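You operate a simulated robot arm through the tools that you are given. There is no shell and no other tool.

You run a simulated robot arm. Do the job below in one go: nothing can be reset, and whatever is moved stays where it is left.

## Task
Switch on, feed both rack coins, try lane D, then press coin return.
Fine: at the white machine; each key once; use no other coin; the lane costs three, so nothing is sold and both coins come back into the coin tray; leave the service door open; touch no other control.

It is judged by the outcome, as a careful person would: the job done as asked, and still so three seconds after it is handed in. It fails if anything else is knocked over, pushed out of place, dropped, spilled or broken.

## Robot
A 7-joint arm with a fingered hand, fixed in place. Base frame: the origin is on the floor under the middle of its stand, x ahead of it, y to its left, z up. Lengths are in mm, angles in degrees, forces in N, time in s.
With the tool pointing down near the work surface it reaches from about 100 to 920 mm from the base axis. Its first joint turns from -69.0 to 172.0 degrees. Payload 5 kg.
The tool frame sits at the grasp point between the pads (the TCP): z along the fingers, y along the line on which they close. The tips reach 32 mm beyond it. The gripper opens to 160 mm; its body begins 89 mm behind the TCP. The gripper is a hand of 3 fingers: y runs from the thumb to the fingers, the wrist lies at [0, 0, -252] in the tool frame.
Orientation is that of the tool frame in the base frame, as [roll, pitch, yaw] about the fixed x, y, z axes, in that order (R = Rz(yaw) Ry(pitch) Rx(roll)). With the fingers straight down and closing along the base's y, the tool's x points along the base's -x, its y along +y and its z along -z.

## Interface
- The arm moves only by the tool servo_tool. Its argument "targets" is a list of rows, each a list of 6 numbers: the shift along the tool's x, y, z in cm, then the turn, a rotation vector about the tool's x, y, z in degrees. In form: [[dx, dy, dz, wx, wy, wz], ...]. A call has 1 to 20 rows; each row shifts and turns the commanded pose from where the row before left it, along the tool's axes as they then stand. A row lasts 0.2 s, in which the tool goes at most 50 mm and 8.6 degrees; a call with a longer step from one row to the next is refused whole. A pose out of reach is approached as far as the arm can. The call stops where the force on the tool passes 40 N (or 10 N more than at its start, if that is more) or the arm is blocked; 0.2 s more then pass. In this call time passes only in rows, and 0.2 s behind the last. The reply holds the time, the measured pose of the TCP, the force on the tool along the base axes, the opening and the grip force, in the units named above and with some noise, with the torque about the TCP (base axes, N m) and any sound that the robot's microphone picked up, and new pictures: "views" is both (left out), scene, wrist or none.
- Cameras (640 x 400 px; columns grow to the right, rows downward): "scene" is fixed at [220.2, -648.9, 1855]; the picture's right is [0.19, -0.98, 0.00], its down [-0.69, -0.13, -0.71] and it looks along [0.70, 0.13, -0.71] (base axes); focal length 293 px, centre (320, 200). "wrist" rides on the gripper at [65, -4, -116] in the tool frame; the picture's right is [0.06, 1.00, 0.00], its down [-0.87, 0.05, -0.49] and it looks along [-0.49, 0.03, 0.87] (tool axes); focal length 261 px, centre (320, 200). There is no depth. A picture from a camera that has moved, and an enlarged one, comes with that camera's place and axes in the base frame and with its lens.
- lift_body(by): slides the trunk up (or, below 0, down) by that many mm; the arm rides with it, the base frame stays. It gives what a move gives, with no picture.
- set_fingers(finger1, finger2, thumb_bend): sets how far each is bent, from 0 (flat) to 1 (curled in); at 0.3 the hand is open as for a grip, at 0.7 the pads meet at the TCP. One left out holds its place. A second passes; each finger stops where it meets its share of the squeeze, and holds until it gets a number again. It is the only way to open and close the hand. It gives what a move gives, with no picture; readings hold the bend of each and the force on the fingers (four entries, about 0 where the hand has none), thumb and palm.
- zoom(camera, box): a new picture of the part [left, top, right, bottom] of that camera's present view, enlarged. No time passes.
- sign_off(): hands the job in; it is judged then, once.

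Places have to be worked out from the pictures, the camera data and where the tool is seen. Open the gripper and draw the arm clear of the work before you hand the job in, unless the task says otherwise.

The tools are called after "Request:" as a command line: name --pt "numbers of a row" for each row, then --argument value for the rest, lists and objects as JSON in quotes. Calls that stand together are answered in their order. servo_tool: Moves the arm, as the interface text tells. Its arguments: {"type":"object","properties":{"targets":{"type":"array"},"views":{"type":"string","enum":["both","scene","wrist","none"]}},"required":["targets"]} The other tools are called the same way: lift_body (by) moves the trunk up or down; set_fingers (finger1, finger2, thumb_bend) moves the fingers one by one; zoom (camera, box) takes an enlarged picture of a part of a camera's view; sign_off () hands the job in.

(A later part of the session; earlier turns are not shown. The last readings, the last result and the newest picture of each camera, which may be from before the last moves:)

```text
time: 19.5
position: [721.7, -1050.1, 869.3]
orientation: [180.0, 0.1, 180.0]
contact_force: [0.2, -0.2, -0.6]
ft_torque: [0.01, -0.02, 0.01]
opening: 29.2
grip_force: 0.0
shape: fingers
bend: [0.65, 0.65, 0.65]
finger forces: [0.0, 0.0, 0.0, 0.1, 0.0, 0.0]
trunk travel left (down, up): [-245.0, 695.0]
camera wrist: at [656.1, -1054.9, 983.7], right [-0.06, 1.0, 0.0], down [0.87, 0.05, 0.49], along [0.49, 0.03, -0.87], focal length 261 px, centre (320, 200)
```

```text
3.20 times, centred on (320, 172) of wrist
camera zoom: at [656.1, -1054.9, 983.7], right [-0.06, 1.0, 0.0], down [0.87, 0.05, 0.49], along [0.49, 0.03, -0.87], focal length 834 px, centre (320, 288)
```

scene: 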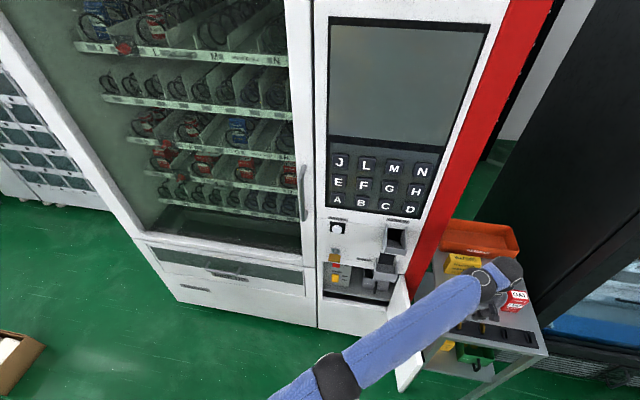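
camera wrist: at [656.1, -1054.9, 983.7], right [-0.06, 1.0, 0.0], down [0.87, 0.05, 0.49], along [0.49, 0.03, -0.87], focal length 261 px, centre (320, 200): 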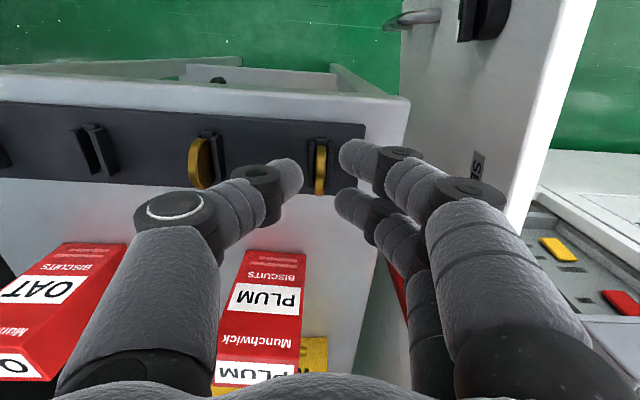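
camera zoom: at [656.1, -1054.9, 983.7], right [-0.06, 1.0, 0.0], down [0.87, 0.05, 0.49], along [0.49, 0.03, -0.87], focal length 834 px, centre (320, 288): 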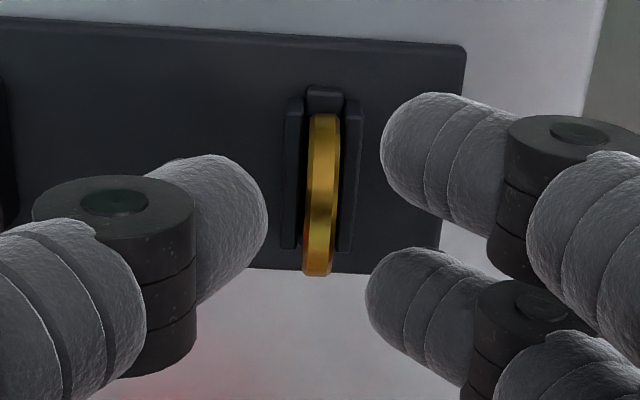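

The coin sits centred between thumb and fingers (within ~1 mm) and the cradle is clear. I lower 22 mm more and close on the coin faces.

Request:
lift_body --by -22

Request:
set_fingers --finger1 0.8 --finger2 0.8 --thumb_bend 0.8

Request:
servo_tool --pt "0 0 0 0 0 0" --views "both"

Request:
zoom --camera "wrist" --box '[220, 110, 420, 235]'

```text
time: 20.2
position: [721.7, -1050.8, 847.3]
orientation: [180.0, 0.0, -180.0]
contact_force: [-0.3, 0.2, 0.5]
ft_torque: [-0.02, -0.03, -0.01]
opening: 29.5
grip_force: 0.1
shape: fingers
bend: [0.65, 0.65, 0.65]
finger forces: [0.0, 0.0, 0.0, 0.1, 0.1, 0.0]
trunk travel left (down, up): [-223.0, 717.0]
```

```text
time: 21.2
position: [721.9, -1049.7, 846.9]
orientation: [-180.0, 0.1, -180.0]
contact_force: [0.4, 4.0, 0.0]
ft_torque: [0.11, -0.04, 0.01]
opening: 10.2
grip_force: 21.5
shape: fingers
bend: [0.73, 0.73, 0.73]
finger forces: [11.6, 11.7, 0.1, 0.0, 20.0, 0.0]
trunk travel left (down, up): [-223.0, 717.0]
```

```text
time: 21.6
position: [721.5, -1050.8, 846.0]
orientation: [180.0, 0.0, 179.9]
contact_force: [1.2, 6.0, 0.3]
ft_torque: [0.14, -0.03, 0.07]
opening: 10.3
grip_force: 21.6
shape: fingers
bend: [0.73, 0.73, 0.73]
finger forces: [11.7, 11.8, 0.1, 0.0, 19.4, 0.0]
trunk travel left (down, up): [-223.0, 717.0]
camera wrist: at [656.3, -1054.5, 961.9], right [-0.06, 1.0, 0.0], down [0.87, 0.05, 0.49], along [0.49, 0.03, -0.87], focal length 261 px, centre (320, 200)
```

scene: 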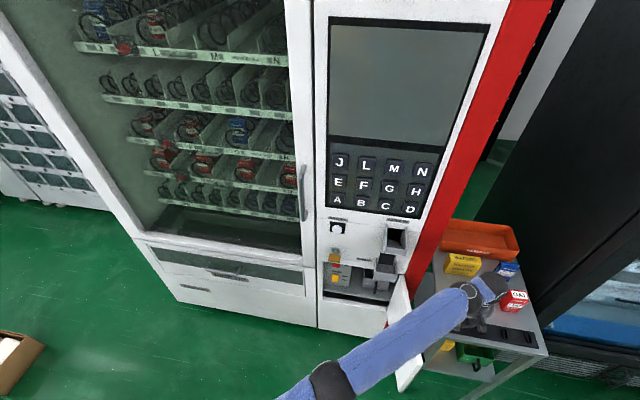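
wrist: 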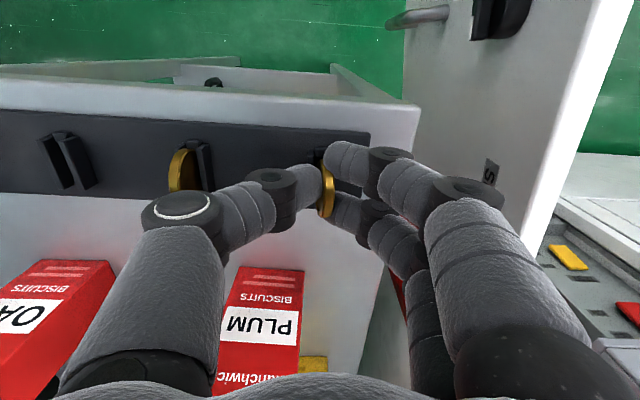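

```text
3.20 times, centred on (320, 172) of wrist
camera zoom: at [656.3, -1054.5, 961.9], right [-0.06, 1.0, 0.0], down [0.87, 0.05, 0.49], along [0.49, 0.03, -0.87], focal length 834 px, centre (320, 288)
```

zoom: 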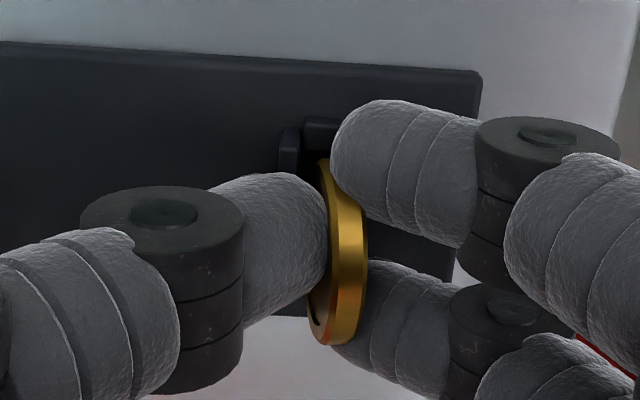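

The coin is gripped (thumb 19 N against 11.7 N on each finger). I lift it straight up with the trunk.

Request:
lift_body --by 60

Request:
servo_tool --pt "0 0 0 0 0 0" --views "both"

Request:
zoom --camera "wrist" --box '[140, 90, 420, 265]'

```text
time: 22.6
position: [721.7, -1050.1, 905.4]
orientation: [180.0, -0.1, -179.9]
contact_force: [-0.5, -0.1, -0.5]
ft_torque: [0.02, 0.0, -0.01]
opening: 10.5
grip_force: 20.6
shape: fingers
bend: [0.73, 0.74, 0.73]
finger forces: [10.6, 10.0, 0.1, 0.1, 20.8, 0.1]
trunk travel left (down, up): [-283.0, 657.0]
```

```text
time: 23.0
position: [721.4, -1049.8, 906.3]
orientation: [180.0, 0.0, 180.0]
contact_force: [0.3, 0.4, 0.6]
ft_torque: [0.01, -0.01, 0.01]
opening: 10.2
grip_force: 20.7
shape: fingers
bend: [0.73, 0.74, 0.73]
finger forces: [10.7, 10.0, 0.0, 0.1, 20.8, 0.0]
trunk travel left (down, up): [-283.0, 657.0]
camera wrist: at [656.2, -1055.0, 1021.5], right [-0.06, 1.0, 0.0], down [0.87, 0.05, 0.49], along [0.49, 0.03, -0.87], focal length 261 px, centre (320, 200)
```

scene: 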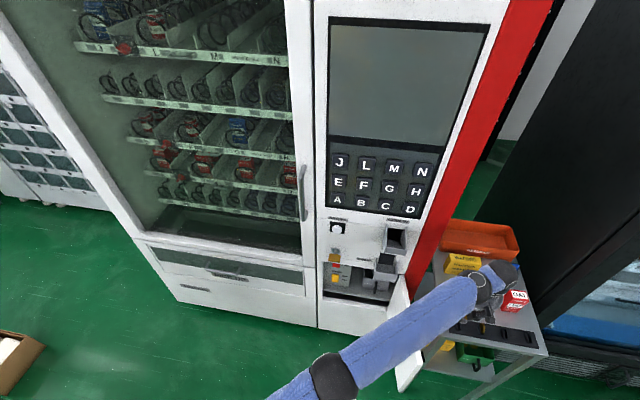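
wrist: 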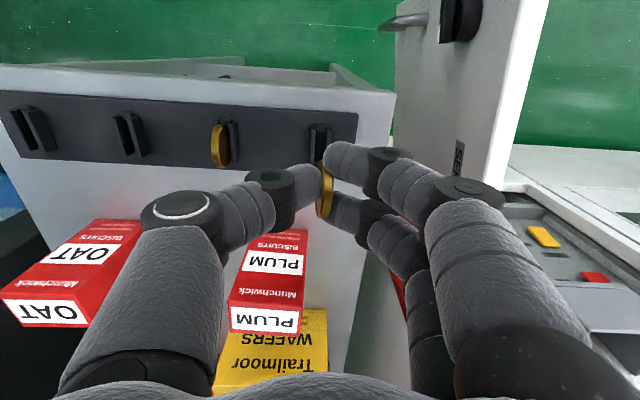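

```text
2.29 times, centred on (280, 178) of wrist
camera zoom: at [656.2, -1055.0, 1021.5], right [-0.06, 1.0, 0.0], down [0.87, 0.05, 0.49], along [0.49, 0.03, -0.87], focal length 596 px, centre (411, 251)
```

zoom: 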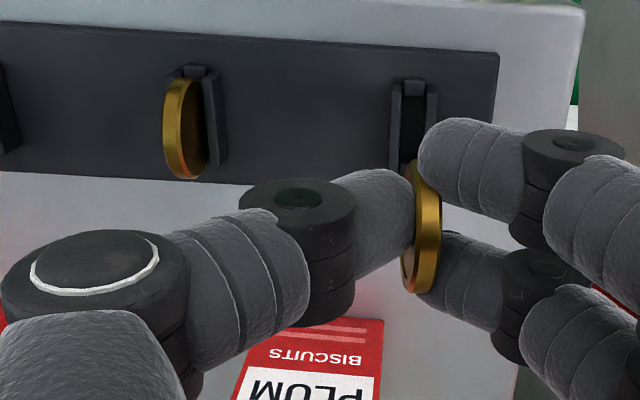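

Coin 1 is up, but the machine must be switched on first, and I can't safely press the rocker with a coin in hand. I look closely at how the coin sits in the fingers so I can set it back in its cradle.

Request:
zoom --camera "wrist" --box '[220, 110, 420, 235]'

Request:
zoom --camera "wrist" --box '[290, 110, 360, 160]'

```text
3.20 times, centred on (320, 172) of wrist
camera zoom: at [656.2, -1055.0, 1021.5], right [-0.06, 1.0, 0.0], down [0.87, 0.05, 0.49], along [0.49, 0.03, -0.87], focal length 834 px, centre (320, 288)
```

zoom: 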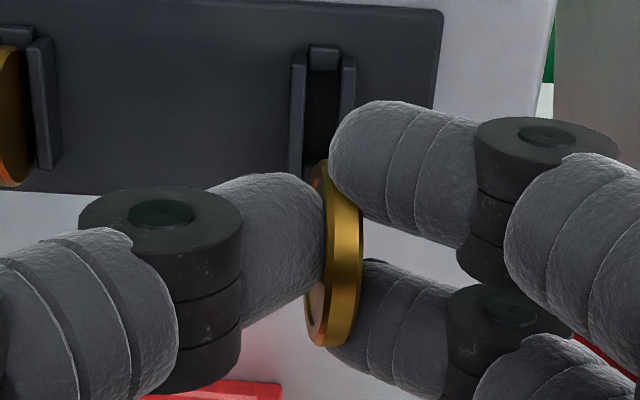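

```text
8.00 times, centred on (325, 135) of wrist
camera zoom: at [656.2, -1055.0, 1021.5], right [-0.06, 1.0, 0.0], down [0.87, 0.05, 0.49], along [0.49, 0.03, -0.87], focal length 2085 px, centre (280, 720)
```

zoom: 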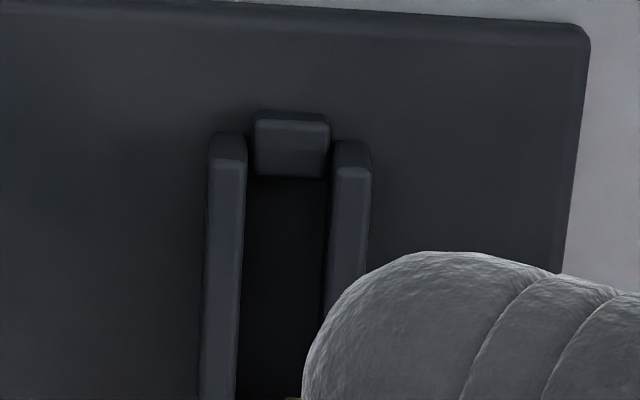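

The coin shifted about 1–1.5 mm towards -y once free of the slot. I move +1.7 mm in y to centre it and lower 42 mm, then check before the final part.

Request:
servo_tool --pt "0 0.17 0 0 0 0" --views "none"

Request:
lift_body --by -38

Request:
servo_tool --pt "0 0 0 0 0 0" --views "wrist"

Request:
zoom --camera "wrist" --box '[270, 110, 390, 220]'

```text
time: 23.4
position: [721.6, -1049.2, 905.3]
orientation: [-180.0, 0.0, -179.9]
contact_force: [0.3, -0.5, -0.3]
ft_torque: [-0.02, 0.0, 0.01]
opening: 10.3
grip_force: 20.3
shape: fingers
bend: [0.73, 0.74, 0.73]
finger forces: [10.5, 10.0, 0.1, 0.1, 20.8, 0.1]
trunk travel left (down, up): [-283.0, 657.0]
```

```text
time: 24.2
position: [721.6, -1047.8, 869.0]
orientation: [180.0, 0.1, 179.9]
contact_force: [-1.0, -0.3, -0.4]
ft_torque: [0.02, -0.03, -0.01]
opening: 10.4
grip_force: 20.7
shape: fingers
bend: [0.73, 0.74, 0.73]
finger forces: [10.7, 10.0, 0.1, 0.1, 20.9, 0.0]
trunk travel left (down, up): [-245.0, 695.0]
```

```text
time: 24.6
position: [721.6, -1050.2, 867.3]
orientation: [180.0, 0.1, -180.0]
contact_force: [-0.3, -0.1, -1.2]
ft_torque: [-0.01, -0.06, -0.01]
opening: 10.1
grip_force: 20.5
shape: fingers
bend: [0.73, 0.74, 0.73]
finger forces: [10.6, 9.9, 0.0, 0.1, 20.9, 0.1]
trunk travel left (down, up): [-245.0, 695.0]
camera wrist: at [656.6, -1053.5, 983.7], right [-0.06, 1.0, 0.0], down [0.87, 0.05, 0.49], along [0.49, 0.03, -0.87], focal length 261 px, centre (320, 200)
```

wrist: 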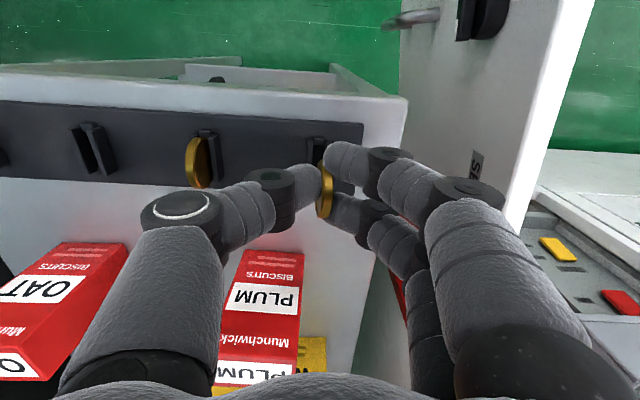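

```text
3.64 times, centred on (330, 165) of wrist
camera zoom: at [656.6, -1053.5, 983.7], right [-0.06, 1.0, 0.0], down [0.87, 0.05, 0.49], along [0.49, 0.03, -0.87], focal length 948 px, centre (284, 327)
```

zoom: 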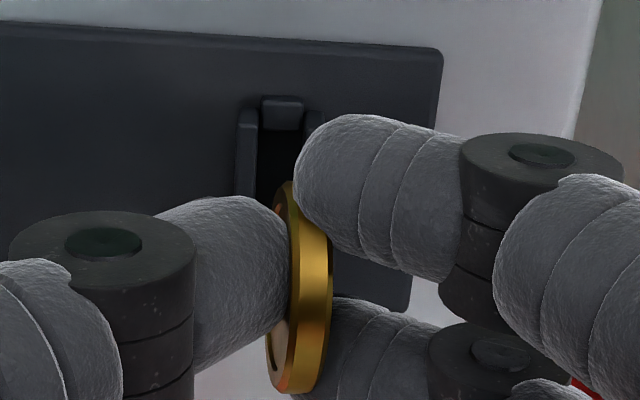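

The coin has not slipped in the hand and it lines up with the slot within about a millimetre. I lower 20 mm into the cradle and check the contact force.

Request:
servo_tool --pt "0 0.04 0 0 0 0" --views "none"

Request:
lift_body --by -14

Request:
servo_tool --pt "0 0 0 0 0 0" --views "wrist"

Request:
zoom --camera "wrist" --box '[270, 110, 390, 220]'

```text
time: 25.0
position: [722.5, -1048.6, 869.0]
orientation: [180.0, 0.0, 180.0]
contact_force: [-0.5, 0.3, -1.3]
ft_torque: [-0.02, -0.01, 0.03]
opening: 9.9
grip_force: 20.6
shape: fingers
bend: [0.73, 0.74, 0.73]
finger forces: [10.7, 10.0, 0.0, 0.1, 21.0, 0.0]
trunk travel left (down, up): [-245.0, 695.0]
```

```text
time: 25.6
position: [722.9, -1049.2, 855.0]
orientation: [-179.9, 0.0, 180.0]
contact_force: [-1.1, 0.9, 2.8]
ft_torque: [-0.01, 0.02, 0.03]
opening: 9.9
grip_force: 21.4
shape: fingers
bend: [0.74, 0.74, 0.74]
finger forces: [11.5, 10.5, 0.1, 0.0, 22.6, 0.1]
trunk travel left (down, up): [-231.0, 709.0]
```

```text
time: 26.0
position: [721.1, -1047.3, 855.6]
orientation: [179.9, 0.0, 179.9]
contact_force: [-0.4, -0.8, 3.5]
ft_torque: [0.01, 0.01, 0.05]
opening: 10.0
grip_force: 22.5
shape: fingers
bend: [0.74, 0.74, 0.74]
finger forces: [11.5, 10.6, 0.1, 0.0, 22.8, 0.0]
trunk travel left (down, up): [-231.0, 709.0]
camera wrist: at [656.6, -1052.8, 969.8], right [-0.06, 1.0, 0.0], down [0.87, 0.05, 0.49], along [0.49, 0.03, -0.87], focal length 261 px, centre (320, 200)
```

wrist: 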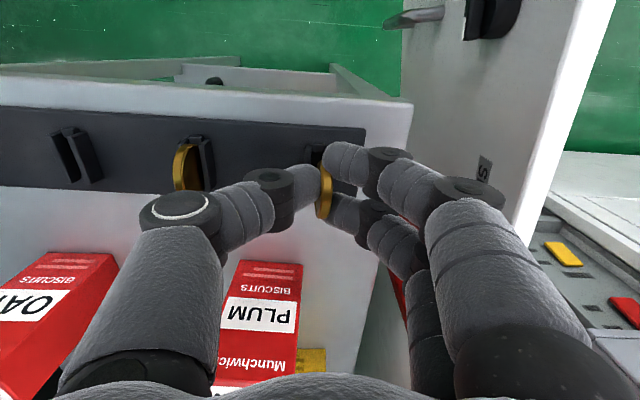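

```text
3.64 times, centred on (330, 165) of wrist
camera zoom: at [656.6, -1052.8, 969.8], right [-0.06, 1.0, 0.0], down [0.87, 0.05, 0.49], along [0.49, 0.03, -0.87], focal length 948 px, centre (284, 327)
```

zoom: 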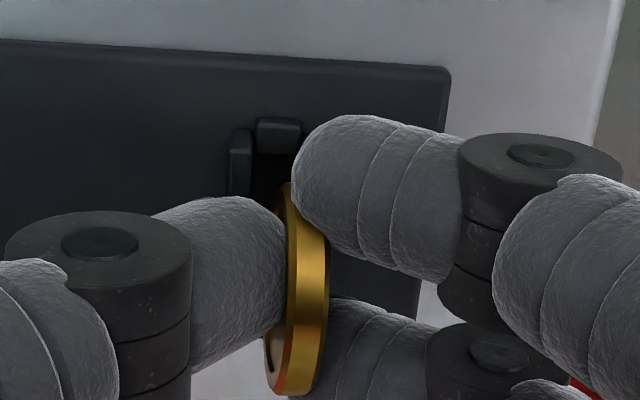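

A 3.5 N upward force at TCP z≈854 tells me the coin's lower edge is sitting on an upright – I over-corrected towards +y. I raise 4 mm, shift back 0.9 mm, and lower again.

Request:
lift_body --by 4

Request:
servo_tool --pt "0 -0.1 0 0 0 0" --views "none"

Request:
lift_body --by -6

Request:
servo_tool --pt "0 0 0 0 0 0" --views "wrist"

Request:
zoom --camera "wrist" --box '[270, 110, 390, 220]'

```text
time: 26.6
position: [722.8, -1048.3, 857.3]
orientation: [180.0, 0.0, -179.9]
contact_force: [0.0, -0.6, -0.6]
ft_torque: [0.04, 0.02, -0.01]
opening: 10.0
grip_force: 22.0
shape: fingers
bend: [0.74, 0.74, 0.74]
finger forces: [11.2, 10.5, 0.0, 0.0, 22.0, 0.0]
trunk travel left (down, up): [-235.0, 705.0]
```

```text
time: 27.0
position: [723.4, -1049.2, 857.9]
orientation: [179.9, 0.0, 180.0]
contact_force: [-0.2, 0.2, 0.1]
ft_torque: [0.03, 0.02, 0.02]
opening: 10.4
grip_force: 22.4
shape: fingers
bend: [0.74, 0.74, 0.74]
finger forces: [11.2, 10.5, 0.1, 0.0, 21.9, 0.0]
trunk travel left (down, up): [-235.0, 705.0]
```

```text
time: 27.5
position: [722.7, -1048.8, 852.2]
orientation: [-180.0, 0.0, -180.0]
contact_force: [-0.1, -0.7, -0.3]
ft_torque: [-0.03, -0.01, -0.02]
opening: 10.1
grip_force: 21.6
shape: fingers
bend: [0.74, 0.74, 0.74]
finger forces: [11.2, 10.5, 0.1, 0.0, 22.0, 0.1]
trunk travel left (down, up): [-229.0, 711.0]
```

```text
time: 27.9
position: [722.0, -1049.4, 852.2]
orientation: [-179.9, 0.0, 179.9]
contact_force: [0.8, -0.2, 0.8]
ft_torque: [0.04, 0.01, -0.01]
opening: 10.3
grip_force: 21.8
shape: fingers
bend: [0.74, 0.74, 0.74]
finger forces: [11.4, 10.4, 0.0, 0.0, 21.9, 0.1]
trunk travel left (down, up): [-229.0, 711.0]
camera wrist: at [657.3, -1054.2, 967.1], right [-0.06, 1.0, 0.0], down [0.87, 0.05, 0.49], along [0.49, 0.03, -0.87], focal length 261 px, centre (320, 200)
```

wrist: 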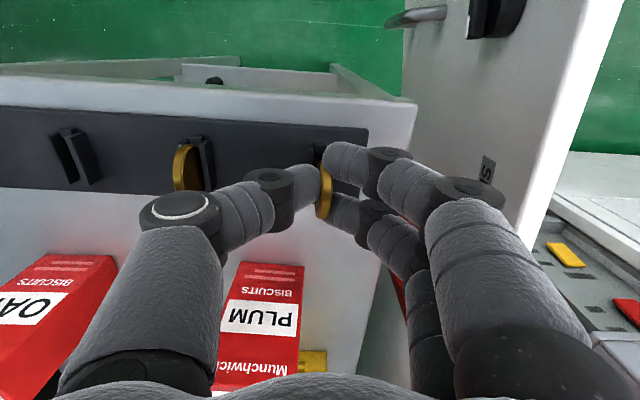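

```text
3.64 times, centred on (330, 165) of wrist
camera zoom: at [657.3, -1054.2, 967.1], right [-0.06, 1.0, 0.0], down [0.87, 0.05, 0.49], along [0.49, 0.03, -0.87], focal length 948 px, centre (284, 327)
```

zoom: 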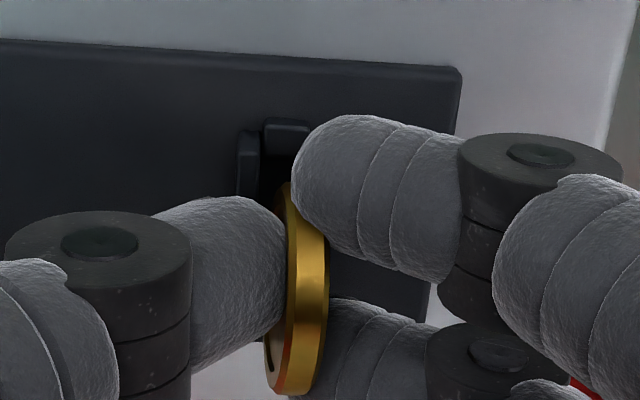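

No contact force now and the TCP is 2.7 mm lower than before, so the coin edge has entered the slot. I lower 5 mm more.

Request:
lift_body --by -4.5

Request:
servo_tool --pt "0 0 0 0 0 0" --views "wrist"

Request:
zoom --camera "wrist" --box '[270, 110, 390, 220]'

```text
time: 28.4
position: [721.7, -1049.9, 846.5]
orientation: [-180.0, 0.0, 180.0]
contact_force: [0.4, -2.1, 1.1]
ft_torque: [-0.04, 0.0, 0.03]
opening: 10.2
grip_force: 22.9
shape: fingers
bend: [0.74, 0.74, 0.74]
finger forces: [11.6, 10.2, 0.1, 0.1, 23.0, 0.0]
trunk travel left (down, up): [-225.0, 715.0]
```

```text
time: 28.9
position: [722.9, -1048.9, 847.6]
orientation: [180.0, 0.0, 179.9]
contact_force: [-0.2, -1.8, 1.4]
ft_torque: [-0.05, 0.02, 0.03]
opening: 10.4
grip_force: 22.3
shape: fingers
bend: [0.74, 0.74, 0.74]
finger forces: [11.8, 10.2, 0.1, 0.0, 23.2, 0.0]
trunk travel left (down, up): [-225.0, 715.0]
camera wrist: at [657.2, -1054.3, 962.6], right [-0.06, 1.0, 0.0], down [0.87, 0.05, 0.49], along [0.49, 0.03, -0.87], focal length 261 px, centre (320, 200)
```

wrist: 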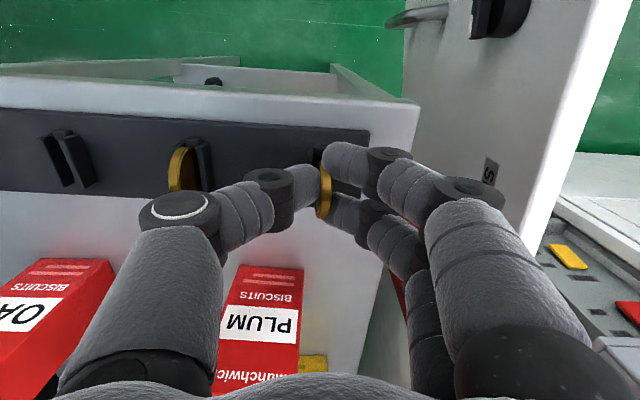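

```text
3.64 times, centred on (330, 165) of wrist
camera zoom: at [657.2, -1054.3, 962.6], right [-0.06, 1.0, 0.0], down [0.87, 0.05, 0.49], along [0.49, 0.03, -0.87], focal length 948 px, centre (284, 327)
```

zoom: 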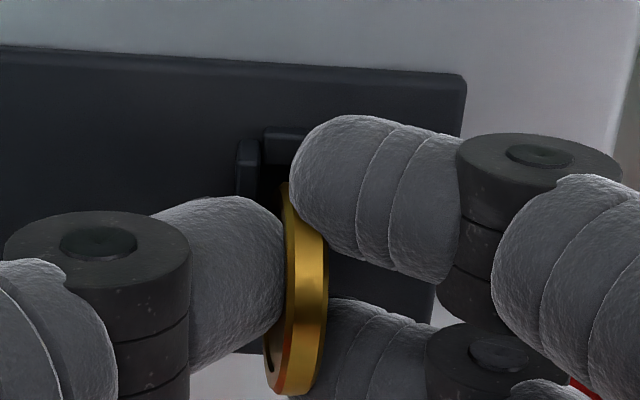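

TCP z=846.6, the same height as at the first grip, so the coin is seated in the cradle. I release it gently and look.

Request:
set_fingers --finger1 0.68 --finger2 0.68 --thumb_bend 0.68

Request:
set_fingers --finger1 0.64 --finger2 0.64 --thumb_bend 0.64

Request:
zoom --camera "wrist" --box '[260, 90, 400, 220]'

```text
time: 29.9
position: [721.3, -1049.2, 848.2]
orientation: [-180.0, 0.0, 179.9]
contact_force: [0.1, -0.4, 2.1]
ft_torque: [0.0, 0.01, -0.01]
opening: 18.5
grip_force: 1.1
shape: fingers
bend: [0.68, 0.68, 0.68]
finger forces: [0.5, 0.6, 0.0, 0.1, 1.2, 0.0]
trunk travel left (down, up): [-225.0, 715.0]
```

```text
time: 30.9
position: [721.7, -1048.5, 847.6]
orientation: [179.9, 0.0, -180.0]
contact_force: [0.5, -0.1, 0.0]
ft_torque: [0.01, 0.02, 0.0]
opening: 31.9
grip_force: 0.1
shape: fingers
bend: [0.64, 0.64, 0.64]
finger forces: [0.0, 0.1, 0.1, 0.0, 0.1, 0.1]
trunk travel left (down, up): [-225.0, 715.0]
```

```text
3.08 times, centred on (330, 155) of wrist
camera zoom: at [657.3, -1054.2, 962.6], right [-0.06, 1.0, 0.0], down [0.87, 0.05, 0.49], along [0.49, 0.03, -0.87], focal length 802 px, centre (289, 338)
```

zoom: 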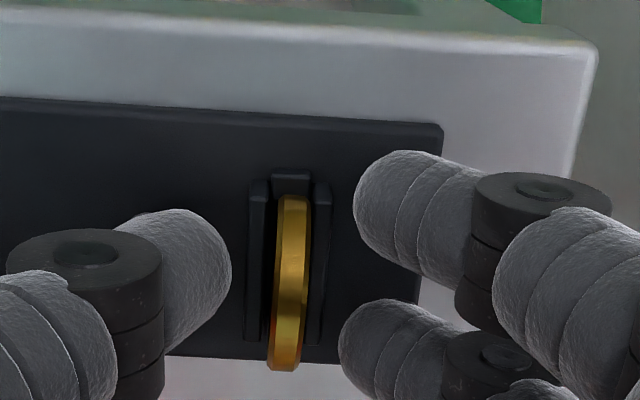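

Coin 1 is standing back in its cradle as before. Now I raise clear, back away towards the front of the machine, and shape a pointing finger to work the switch first.

Request:
lift_body --by 150

Request:
servo_tool --pt "4.5 0.5 0 0 0 0" --pt "4.5 0.5 0 0 0 0" --pt "4.5 1.5 0 0 0 0" --pt "4.5 2 0 0 0 0" --pt "4 2.5 0 0 0 0" --pt "3 3.5 0 0 0 0" --pt "0 4.5 0 0 0 0" --pt "0 4.5 0 0 0 0" --pt "0 4.5 0 0 0 0" --pt "0 4.5 0 0 0 0" --pt "0 4.5 0 0 0 0" --views "both"

Request:
set_fingers --finger1 0.0 --finger2 1.0 --thumb_bend 1.0

Request:
servo_tool --pt "0 0 0 0 0 0" --views "both"

```text
time: 32.6
position: [722.9, -1048.2, 996.8]
orientation: [180.0, -0.1, 180.0]
contact_force: [0.7, -0.5, -0.5]
ft_torque: [-0.02, 0.0, 0.03]
opening: 31.9
grip_force: 0.1
shape: fingers
bend: [0.64, 0.64, 0.64]
finger forces: [0.0, 0.1, 0.0, 0.0, 0.1, 0.0]
trunk travel left (down, up): [-375.0, 565.0]
```

```text
time: 35.0
position: [472.9, -715.6, 998.3]
orientation: [-179.9, 0.0, 179.9]
contact_force: [-0.1, 0.8, 0.3]
ft_torque: [-0.01, -0.03, -0.02]
opening: 32.2
grip_force: 0.1
shape: fingers
bend: [0.64, 0.64, 0.64]
finger forces: [0.0, 0.0, 0.1, 0.0, 0.0, 0.0]
trunk travel left (down, up): [-375.0, 565.0]
camera wrist: at [407.7, -720.4, 1113.8], right [-0.06, 1.0, 0.0], down [0.87, 0.05, 0.49], along [0.49, 0.03, -0.87], focal length 261 px, centre (320, 200)
```

scene: 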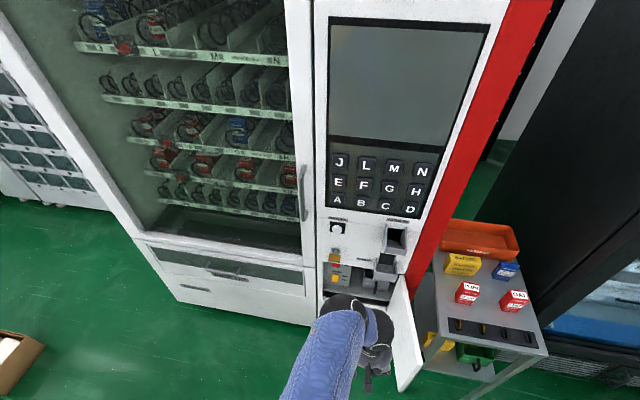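
wrist: 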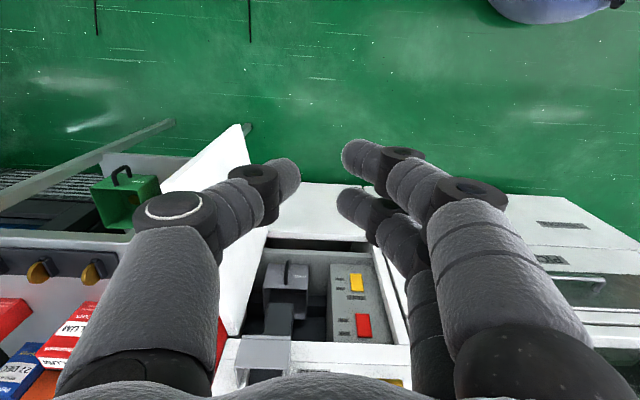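

```text
time: 36.0
position: [474.2, -716.4, 998.2]
orientation: [-180.0, 0.0, 180.0]
contact_force: [-0.1, -0.5, -0.4]
ft_torque: [-0.02, -0.01, 0.02]
opening: 87.1
grip_force: 0.0
shape: fingers
bend: [0.0, 0.92, 0.96]
finger forces: [0.0, 0.1, 0.1, 0.0, 0.0, 0.0]
trunk travel left (down, up): [-375.0, 565.0]
```

```text
time: 36.4
position: [474.5, -715.7, 997.2]
orientation: [179.9, 0.0, 180.0]
contact_force: [-0.1, 0.1, 0.4]
ft_torque: [-0.04, 0.01, -0.01]
opening: 87.3
grip_force: 0.1
shape: fingers
bend: [0.0, 0.92, 0.96]
finger forces: [0.1, 0.0, 0.0, 0.0, 0.1, 0.0]
trunk travel left (down, up): [-375.0, 565.0]
camera wrist: at [408.2, -721.2, 1113.3], right [-0.06, 1.0, 0.0], down [0.87, 0.05, 0.49], along [0.49, 0.03, -0.87], focal length 261 px, centre (320, 200)
```

scene: 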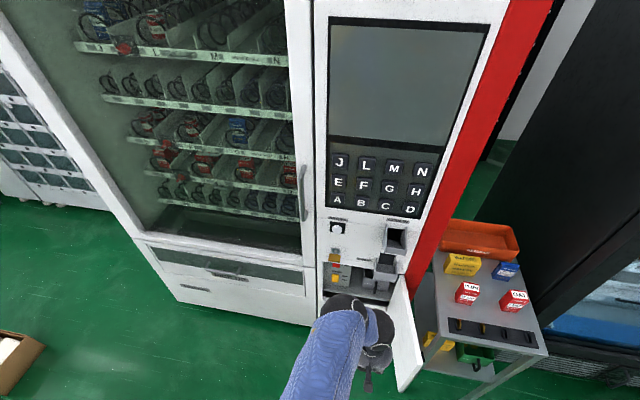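
wrist: 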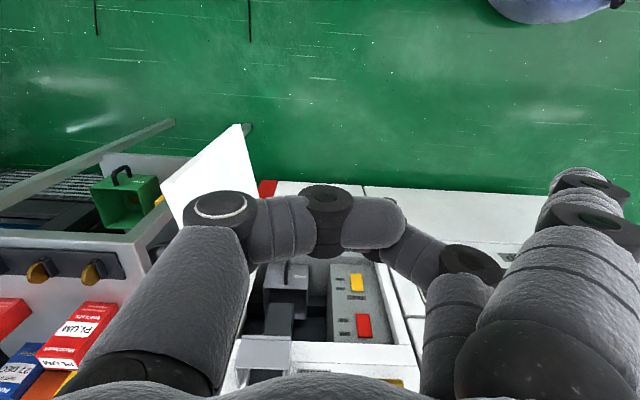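

Finger 1 (the one nearest the wrist camera) flares outward when flat, so I try it at 0.4 with the thumb and finger 2 curled to get a forward-pointing tip.

Request:
set_fingers --finger1 0.4

Request:
servo_tool --pt "0 0 0 0 0 0" --views "wrist"

Request:
zoom --camera "wrist" --box '[160, 120, 640, 400]'

```text
time: 37.4
position: [473.5, -716.0, 997.9]
orientation: [179.9, 0.0, -180.0]
contact_force: [0.2, 0.8, -0.4]
ft_torque: [-0.03, 0.01, 0.02]
opening: 49.9
grip_force: 0.2
shape: fingers
bend: [0.4, 0.92, 0.96]
finger forces: [0.1, 0.1, 0.2, 0.0, 0.0, 0.0]
trunk travel left (down, up): [-375.0, 565.0]
```

```text
time: 37.8
position: [474.8, -716.4, 998.4]
orientation: [-179.9, 0.0, 179.9]
contact_force: [0.0, 0.6, 1.4]
ft_torque: [0.03, 0.0, -0.01]
opening: 49.9
grip_force: 0.0
shape: fingers
bend: [0.4, 0.92, 0.96]
finger forces: [0.0, 0.0, 0.1, 0.0, 0.0, 0.0]
trunk travel left (down, up): [-375.0, 565.0]
camera wrist: at [408.2, -721.2, 1113.3], right [-0.06, 1.0, 0.0], down [0.87, 0.05, 0.49], along [0.49, 0.03, -0.87], focal length 261 px, centre (320, 200)
```

wrist: 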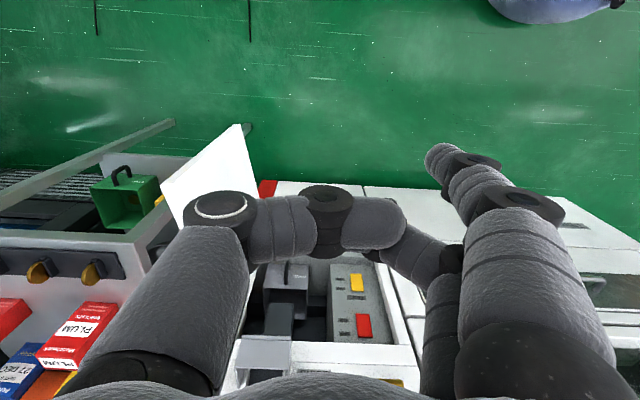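

```text
1.33 times, centred on (400, 260) of wrist
camera zoom: at [408.2, -721.2, 1113.3], right [-0.06, 1.0, 0.0], down [0.87, 0.05, 0.49], along [0.49, 0.03, -0.87], focal length 348 px, centre (213, 120)
```

zoom: 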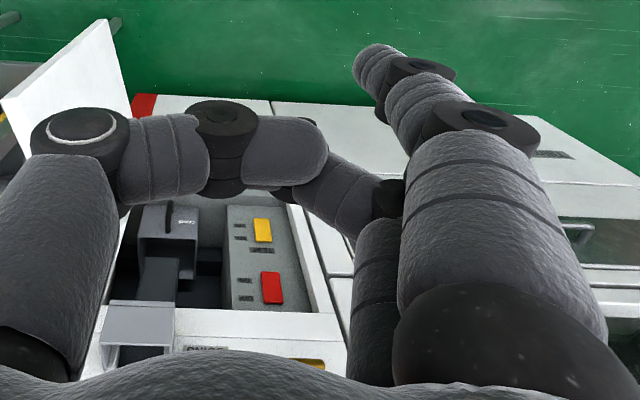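

At 0.4 the last link already points inwards; a flat finger 1 (straight, ~40° outward) makes a better pointer if I yaw the hand to match. I set it flat and measure its tip.

Request:
set_fingers --finger1 0.0 --finger2 1.0 --thumb_bend 1.0

Request:
zoom --camera "wrist" --box '[400, 120, 640, 300]'

Request:
zoom --camera "scene" --box '[320, 280, 440, 400]'

```text
time: 38.8
position: [473.4, -717.2, 997.3]
orientation: [-180.0, -0.1, -179.9]
contact_force: [0.8, 0.3, -0.2]
ft_torque: [0.0, 0.02, 0.01]
opening: 87.2
grip_force: 0.1
shape: fingers
bend: [0.0, 0.93, 0.96]
finger forces: [0.1, 0.0, 0.1, 0.0, 0.0, 0.1]
trunk travel left (down, up): [-375.0, 565.0]
```

```text
2.22 times, centred on (520, 210) of wrist
camera zoom: at [408.2, -721.2, 1113.3], right [-0.06, 1.0, 0.0], down [0.87, 0.05, 0.49], along [0.49, 0.03, -0.87], focal length 579 px, centre (-124, 178)
```

zoom: 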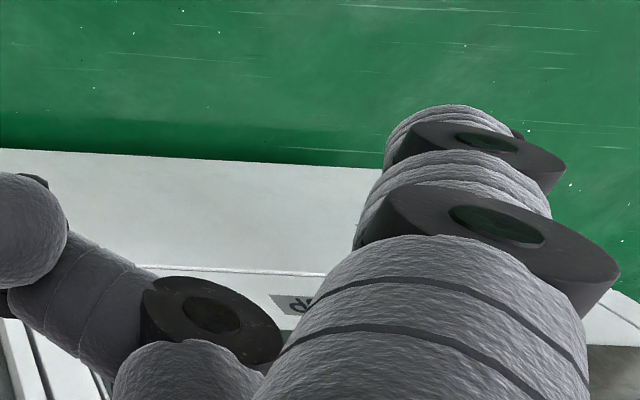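

```text
3.33 times, centred on (380, 340) of scene
camera zoom: at [220.2, -648.9, 1855.0], right [0.19, -0.98, 0.0], down [-0.69, -0.13, -0.71], along [0.7, 0.13, -0.71], focal length 976 px, centre (120, -267)
```

zoom: 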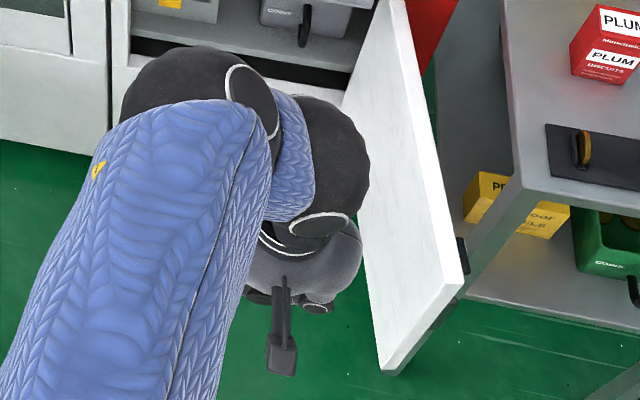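

The straight finger 1 tip lies at about tool (15, 124, -3), pointing 42° outward, ~55 mm ahead of the curled digits once yawed. I now turn the hand horizontal (pointing at the machine) and yaw it so this finger points straight along +x.

Request:
servo_tool --pt "0 0 0 0 -8.2 0" --pt "0 0 0 0 -8.2 0" --pt "0 0 0 0 -8.2 0" --pt "0 0 0 0 -8.2 0" --pt "0 0 0 0 -8.2 0" --pt "0 0 0 0 -8.2 0" --pt "0 0 0 0 -8.2 0" --pt "0 0 0 0 -8.2 0" --pt "0 0 0 0 -8.2 0" --pt "0 0 0 0 -8.2 0" --pt "0 0 0 0 -8 0" --views "both"

```text
time: 41.2
position: [471.3, -719.8, 997.1]
orientation: [28.8, 89.9, 28.7]
contact_force: [-0.6, -0.4, -0.2]
ft_torque: [-0.03, 0.05, 0.0]
opening: 86.9
grip_force: 0.1
shape: fingers
bend: [0.0, 0.93, 0.96]
finger forces: [0.0, 0.0, 0.1, 0.0, 0.0, 0.0]
trunk travel left (down, up): [-375.0, 565.0]
camera wrist: at [356.5, -723.9, 931.3], right [0.0, 1.0, -0.06], down [-0.49, 0.05, 0.87], along [0.87, 0.03, 0.49], focal length 261 px, centre (320, 200)
```

scene: 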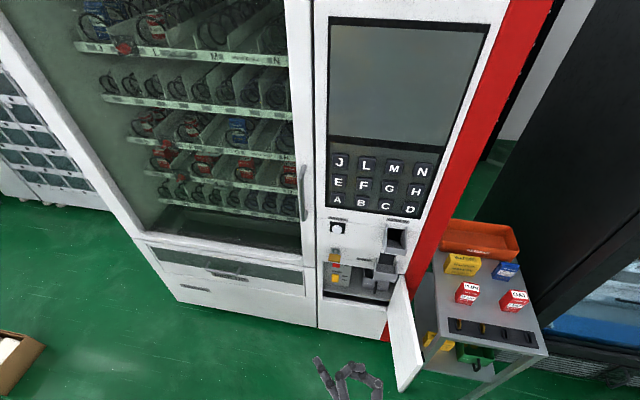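
wrist: 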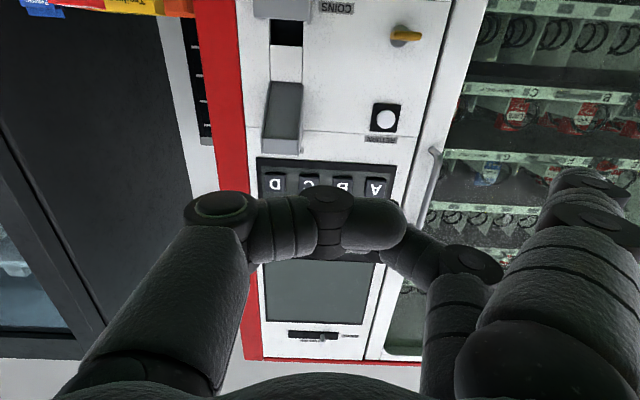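

Horizontal pose reached. Now the 42° yaw so finger 1 points straight at the machine.

Request:
servo_tool --pt "0 0 0 8.4 0 0" --pt "0 0 0 8.4 0 0" --pt "0 0 0 8.4 0 0" --pt "0 0 0 8.4 0 0" --pt "0 0 0 8.4 0 0" --views "both"

Request:
zoom --camera "scene" --box '[270, 300, 430, 400]'

```text
time: 42.4
position: [483.7, -741.2, 999.0]
orientation: [70.5, 90.0, 28.5]
contact_force: [-0.5, 0.3, 0.4]
ft_torque: [0.01, 0.02, 0.03]
opening: 87.4
grip_force: 0.0
shape: fingers
bend: [0.0, 0.93, 0.97]
finger forces: [0.0, 0.0, 0.0, 0.0, 0.0, 0.0]
out of reach, approached as far as the arm can: row 4, 5
trunk travel left (down, up): [-375.0, 565.0]
camera wrist: at [395.8, -667.5, 933.2], right [0.67, 0.74, -0.06], down [-0.33, 0.37, 0.87], along [0.67, -0.56, 0.49], focal length 261 px, centre (320, 200)
```

scene: 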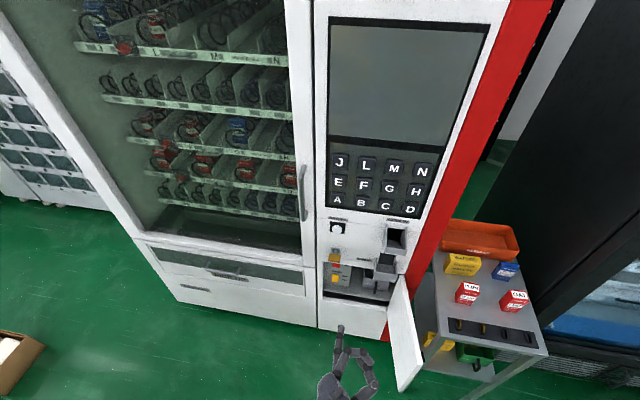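
wrist: 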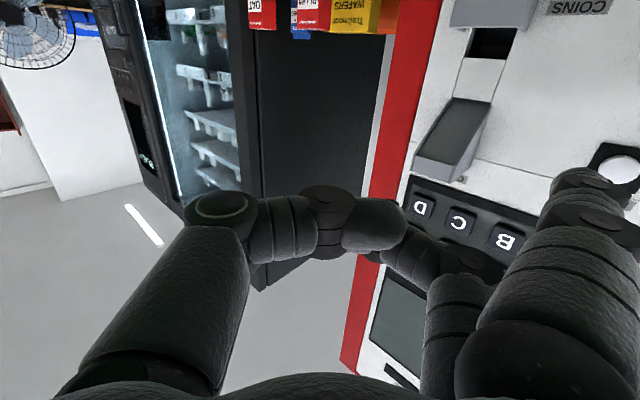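

```text
4.00 times, centred on (350, 350) of scene
camera zoom: at [220.2, -648.9, 1855.0], right [0.19, -0.98, 0.0], down [-0.69, -0.13, -0.71], along [0.7, 0.13, -0.71], focal length 1172 px, centre (200, -400)
```

zoom: 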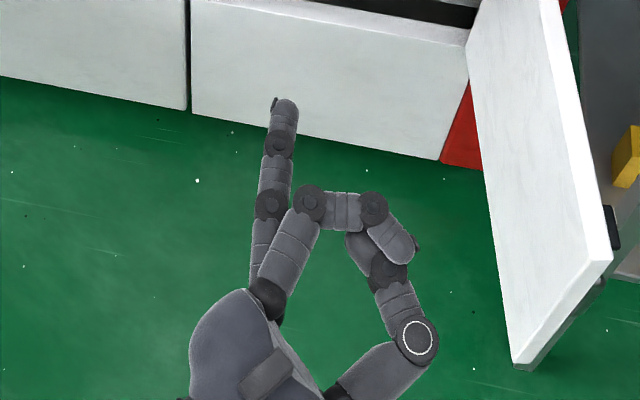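

The finger now points straight ahead. Before pressing I want to read the red rocker's hidden title, so I turn the yaw back, drop the trunk, and look up under the ledge into the bay.

Request:
servo_tool --pt "0 0 0 -8.4 0 0" --pt "0 0 0 -8.4 0 0" --pt "0 0 0 -8.4 0 0" --pt "0 0 0 -8.4 0 0" --pt "0 0 0 -8.4 0 0" --pt "0 4.5 0 0 0 0" --pt "0 4.5 0 0 0 0" --pt "0 4.5 0 0 0 0" --views "none"

Request:
lift_body --by -320

Request:
servo_tool --pt "0 0 4 0 0 0" --pt "0 0 4 0 0 0" --pt "0 0 4 0 0 0" --views "both"

```text
time: 44.2
position: [484.4, -609.5, 997.0]
orientation: [-21.5, 90.0, -21.5]
contact_force: [0.2, 0.8, -0.3]
ft_torque: [-0.03, 0.01, -0.05]
opening: 87.1
grip_force: 0.2
shape: fingers
bend: [0.0, 0.93, 0.97]
finger forces: [0.1, 0.0, 0.0, 0.0, 0.0, 0.0]
trunk travel left (down, up): [-375.0, 565.0]
```

```text
time: 47.4
position: [483.8, -608.4, 677.9]
orientation: [-55.2, 89.9, -55.3]
contact_force: [0.5, -0.9, 0.2]
ft_torque: [0.02, -0.02, -0.01]
opening: 87.0
grip_force: 0.1
shape: fingers
bend: [0.0, 0.93, 0.97]
finger forces: [0.0, 0.0, 0.0, 0.0, 0.1, 0.0]
trunk travel left (down, up): [-55.0, 885.0]
```

```text
time: 48.2
position: [602.8, -610.6, 675.6]
orientation: [34.3, 89.9, 34.3]
contact_force: [-0.8, -0.1, 0.9]
ft_torque: [0.02, 0.06, -0.01]
opening: 87.1
grip_force: 0.1
shape: fingers
bend: [0.0, 0.93, 0.97]
finger forces: [0.0, 0.0, 0.0, 0.0, 0.1, 0.0]
trunk travel left (down, up): [-55.0, 885.0]
camera wrist: at [486.9, -613.7, 610.0], right [0.0, 1.0, -0.06], down [-0.49, 0.05, 0.87], along [0.87, 0.03, 0.49], focal length 261 px, centre (320, 200)
```

scene: 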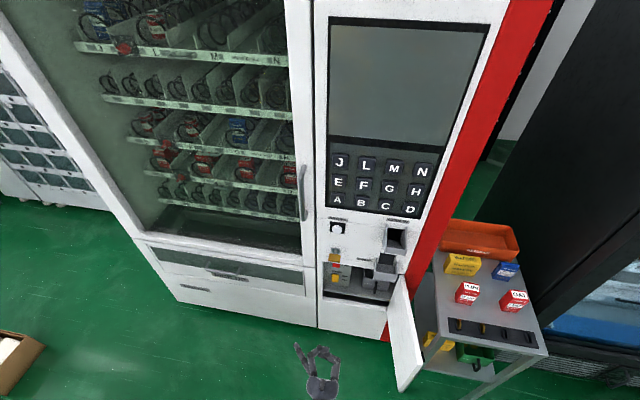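
wrist: 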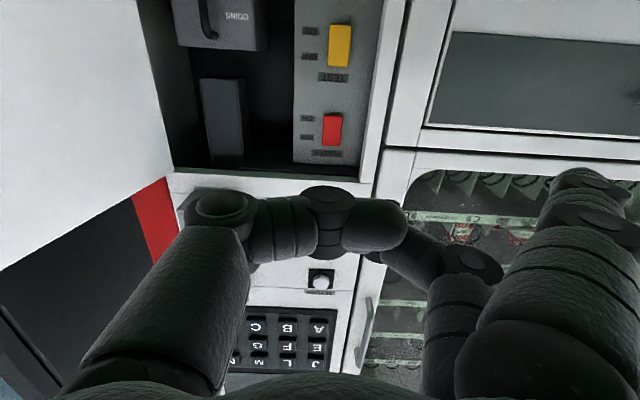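

Request:
zoom --camera "wrist" --box '[280, 90, 380, 175]'

Request:
zoom --camera "wrist" --box '[160, 0, 420, 200]'

Request:
zoom --camera "wrist" --box '[280, 10, 380, 95]'

```text
4.71 times, centred on (330, 132) of wrist
camera zoom: at [486.9, -613.7, 610.0], right [0.0, 1.0, -0.06], down [-0.49, 0.05, 0.87], along [0.87, 0.03, 0.49], focal length 1227 px, centre (273, 518)
```

zoom: 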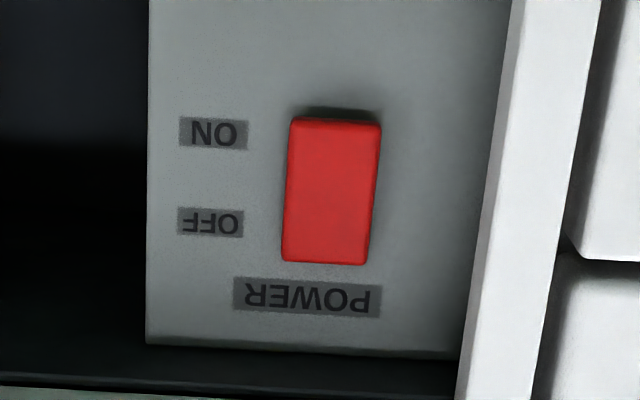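

```text
2.00 times, centred on (290, 100) of wrist
camera zoom: at [486.9, -613.7, 610.0], right [0.0, 1.0, -0.06], down [-0.49, 0.05, 0.87], along [0.87, 0.03, 0.49], focal length 521 px, centre (380, 400)
```

zoom: 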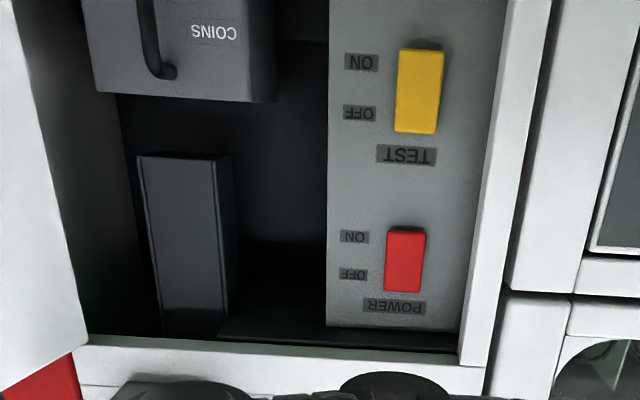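

```text
4.71 times, centred on (330, 52) of wrist
camera zoom: at [486.9, -613.7, 610.0], right [0.0, 1.0, -0.06], down [-0.49, 0.05, 0.87], along [0.87, 0.03, 0.49], focal length 1227 px, centre (273, 894)
```

zoom: 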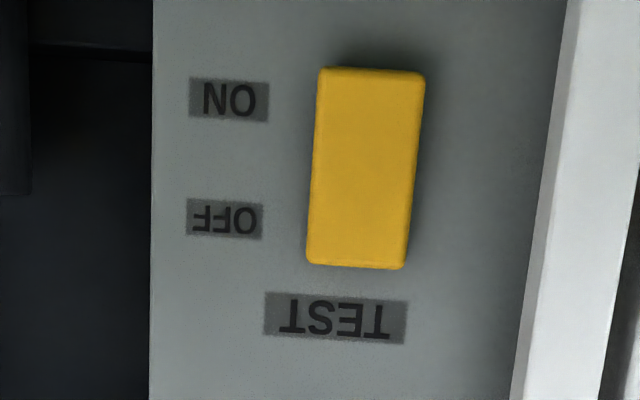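

The red rocker is POWER, with OFF above and ON below; its lower end sticks out, so it is off. Rocker centre ≈ [950.6, -586, 728.6], ON half at z≈712. I yaw the finger forward again and raise to pointing height, still ~100 mm out from the front plane.

Request:
servo_tool --pt "0 0 0 8.4 0 0" --pt "0 0 0 8.4 0 0" --pt "0 0 0 8.4 0 0" --pt "0 0 0 8.4 0 0" --pt "0 0 0 8.4 0 0" --pt "0 0 0 0 0 0" --views "none"

Request:
lift_body --by 52

Request:
servo_tool --pt "0 0 0 0 0 0" --views "both"

Request:
zoom --camera "scene" --box '[270, 240, 430, 400]'

```text
time: 49.6
position: [609.6, -614.0, 672.5]
orientation: [-175.5, 89.9, 142.3]
contact_force: [-0.3, 0.5, 0.2]
ft_torque: [-0.02, -0.02, -0.02]
opening: 87.3
grip_force: 0.0
shape: fingers
bend: [0.0, 0.93, 0.97]
finger forces: [0.1, 0.0, 0.0, 0.0, 0.0, 0.0]
out of reach, approached as far as the arm can: row 4
trunk travel left (down, up): [-55.0, 885.0]
```

```text
time: 50.5
position: [610.7, -614.2, 726.0]
orientation: [-179.4, 90.0, 138.5]
contact_force: [0.5, 0.0, 0.9]
ft_torque: [-0.01, -0.03, -0.02]
opening: 87.0
grip_force: 0.1
shape: fingers
bend: [0.0, 0.93, 0.97]
finger forces: [0.0, 0.0, 0.0, 0.0, 0.0, 0.0]
trunk travel left (down, up): [-107.0, 833.0]
```

```text
time: 50.9
position: [609.6, -611.5, 724.9]
orientation: [-3.5, 89.9, -45.5]
contact_force: [0.1, -0.4, -0.2]
ft_torque: [-0.02, 0.0, -0.03]
opening: 87.0
grip_force: 0.0
shape: fingers
bend: [0.0, 0.93, 0.97]
finger forces: [0.0, 0.0, 0.1, 0.0, 0.0, 0.0]
trunk travel left (down, up): [-107.0, 833.0]
camera wrist: at [521.0, -539.2, 659.9], right [0.67, 0.74, -0.06], down [-0.33, 0.37, 0.87], along [0.67, -0.56, 0.49], focal length 261 px, centre (320, 200)
```

scene: 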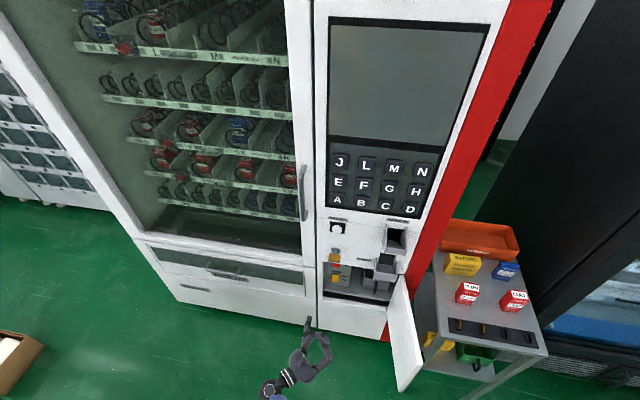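
wrist: 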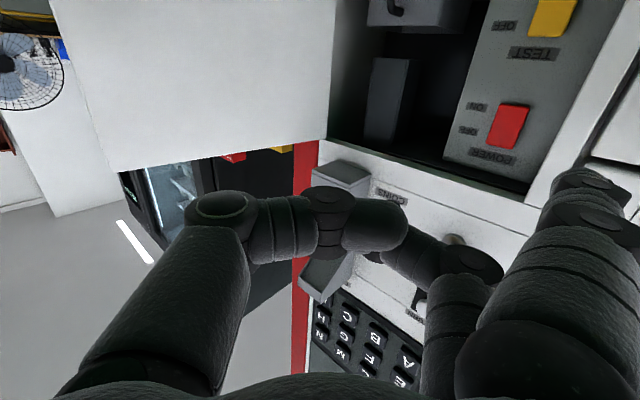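

```text
2.50 times, centred on (350, 320) of scene
camera zoom: at [220.2, -648.9, 1855.0], right [0.19, -0.98, 0.0], down [-0.69, -0.13, -0.71], along [0.7, 0.13, -0.71], focal length 732 px, centre (245, -100)
```

zoom: 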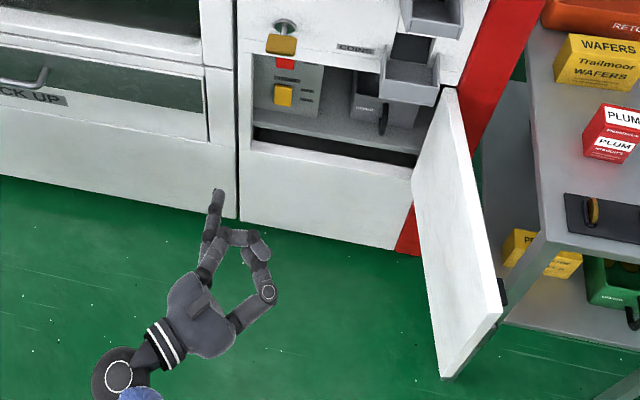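

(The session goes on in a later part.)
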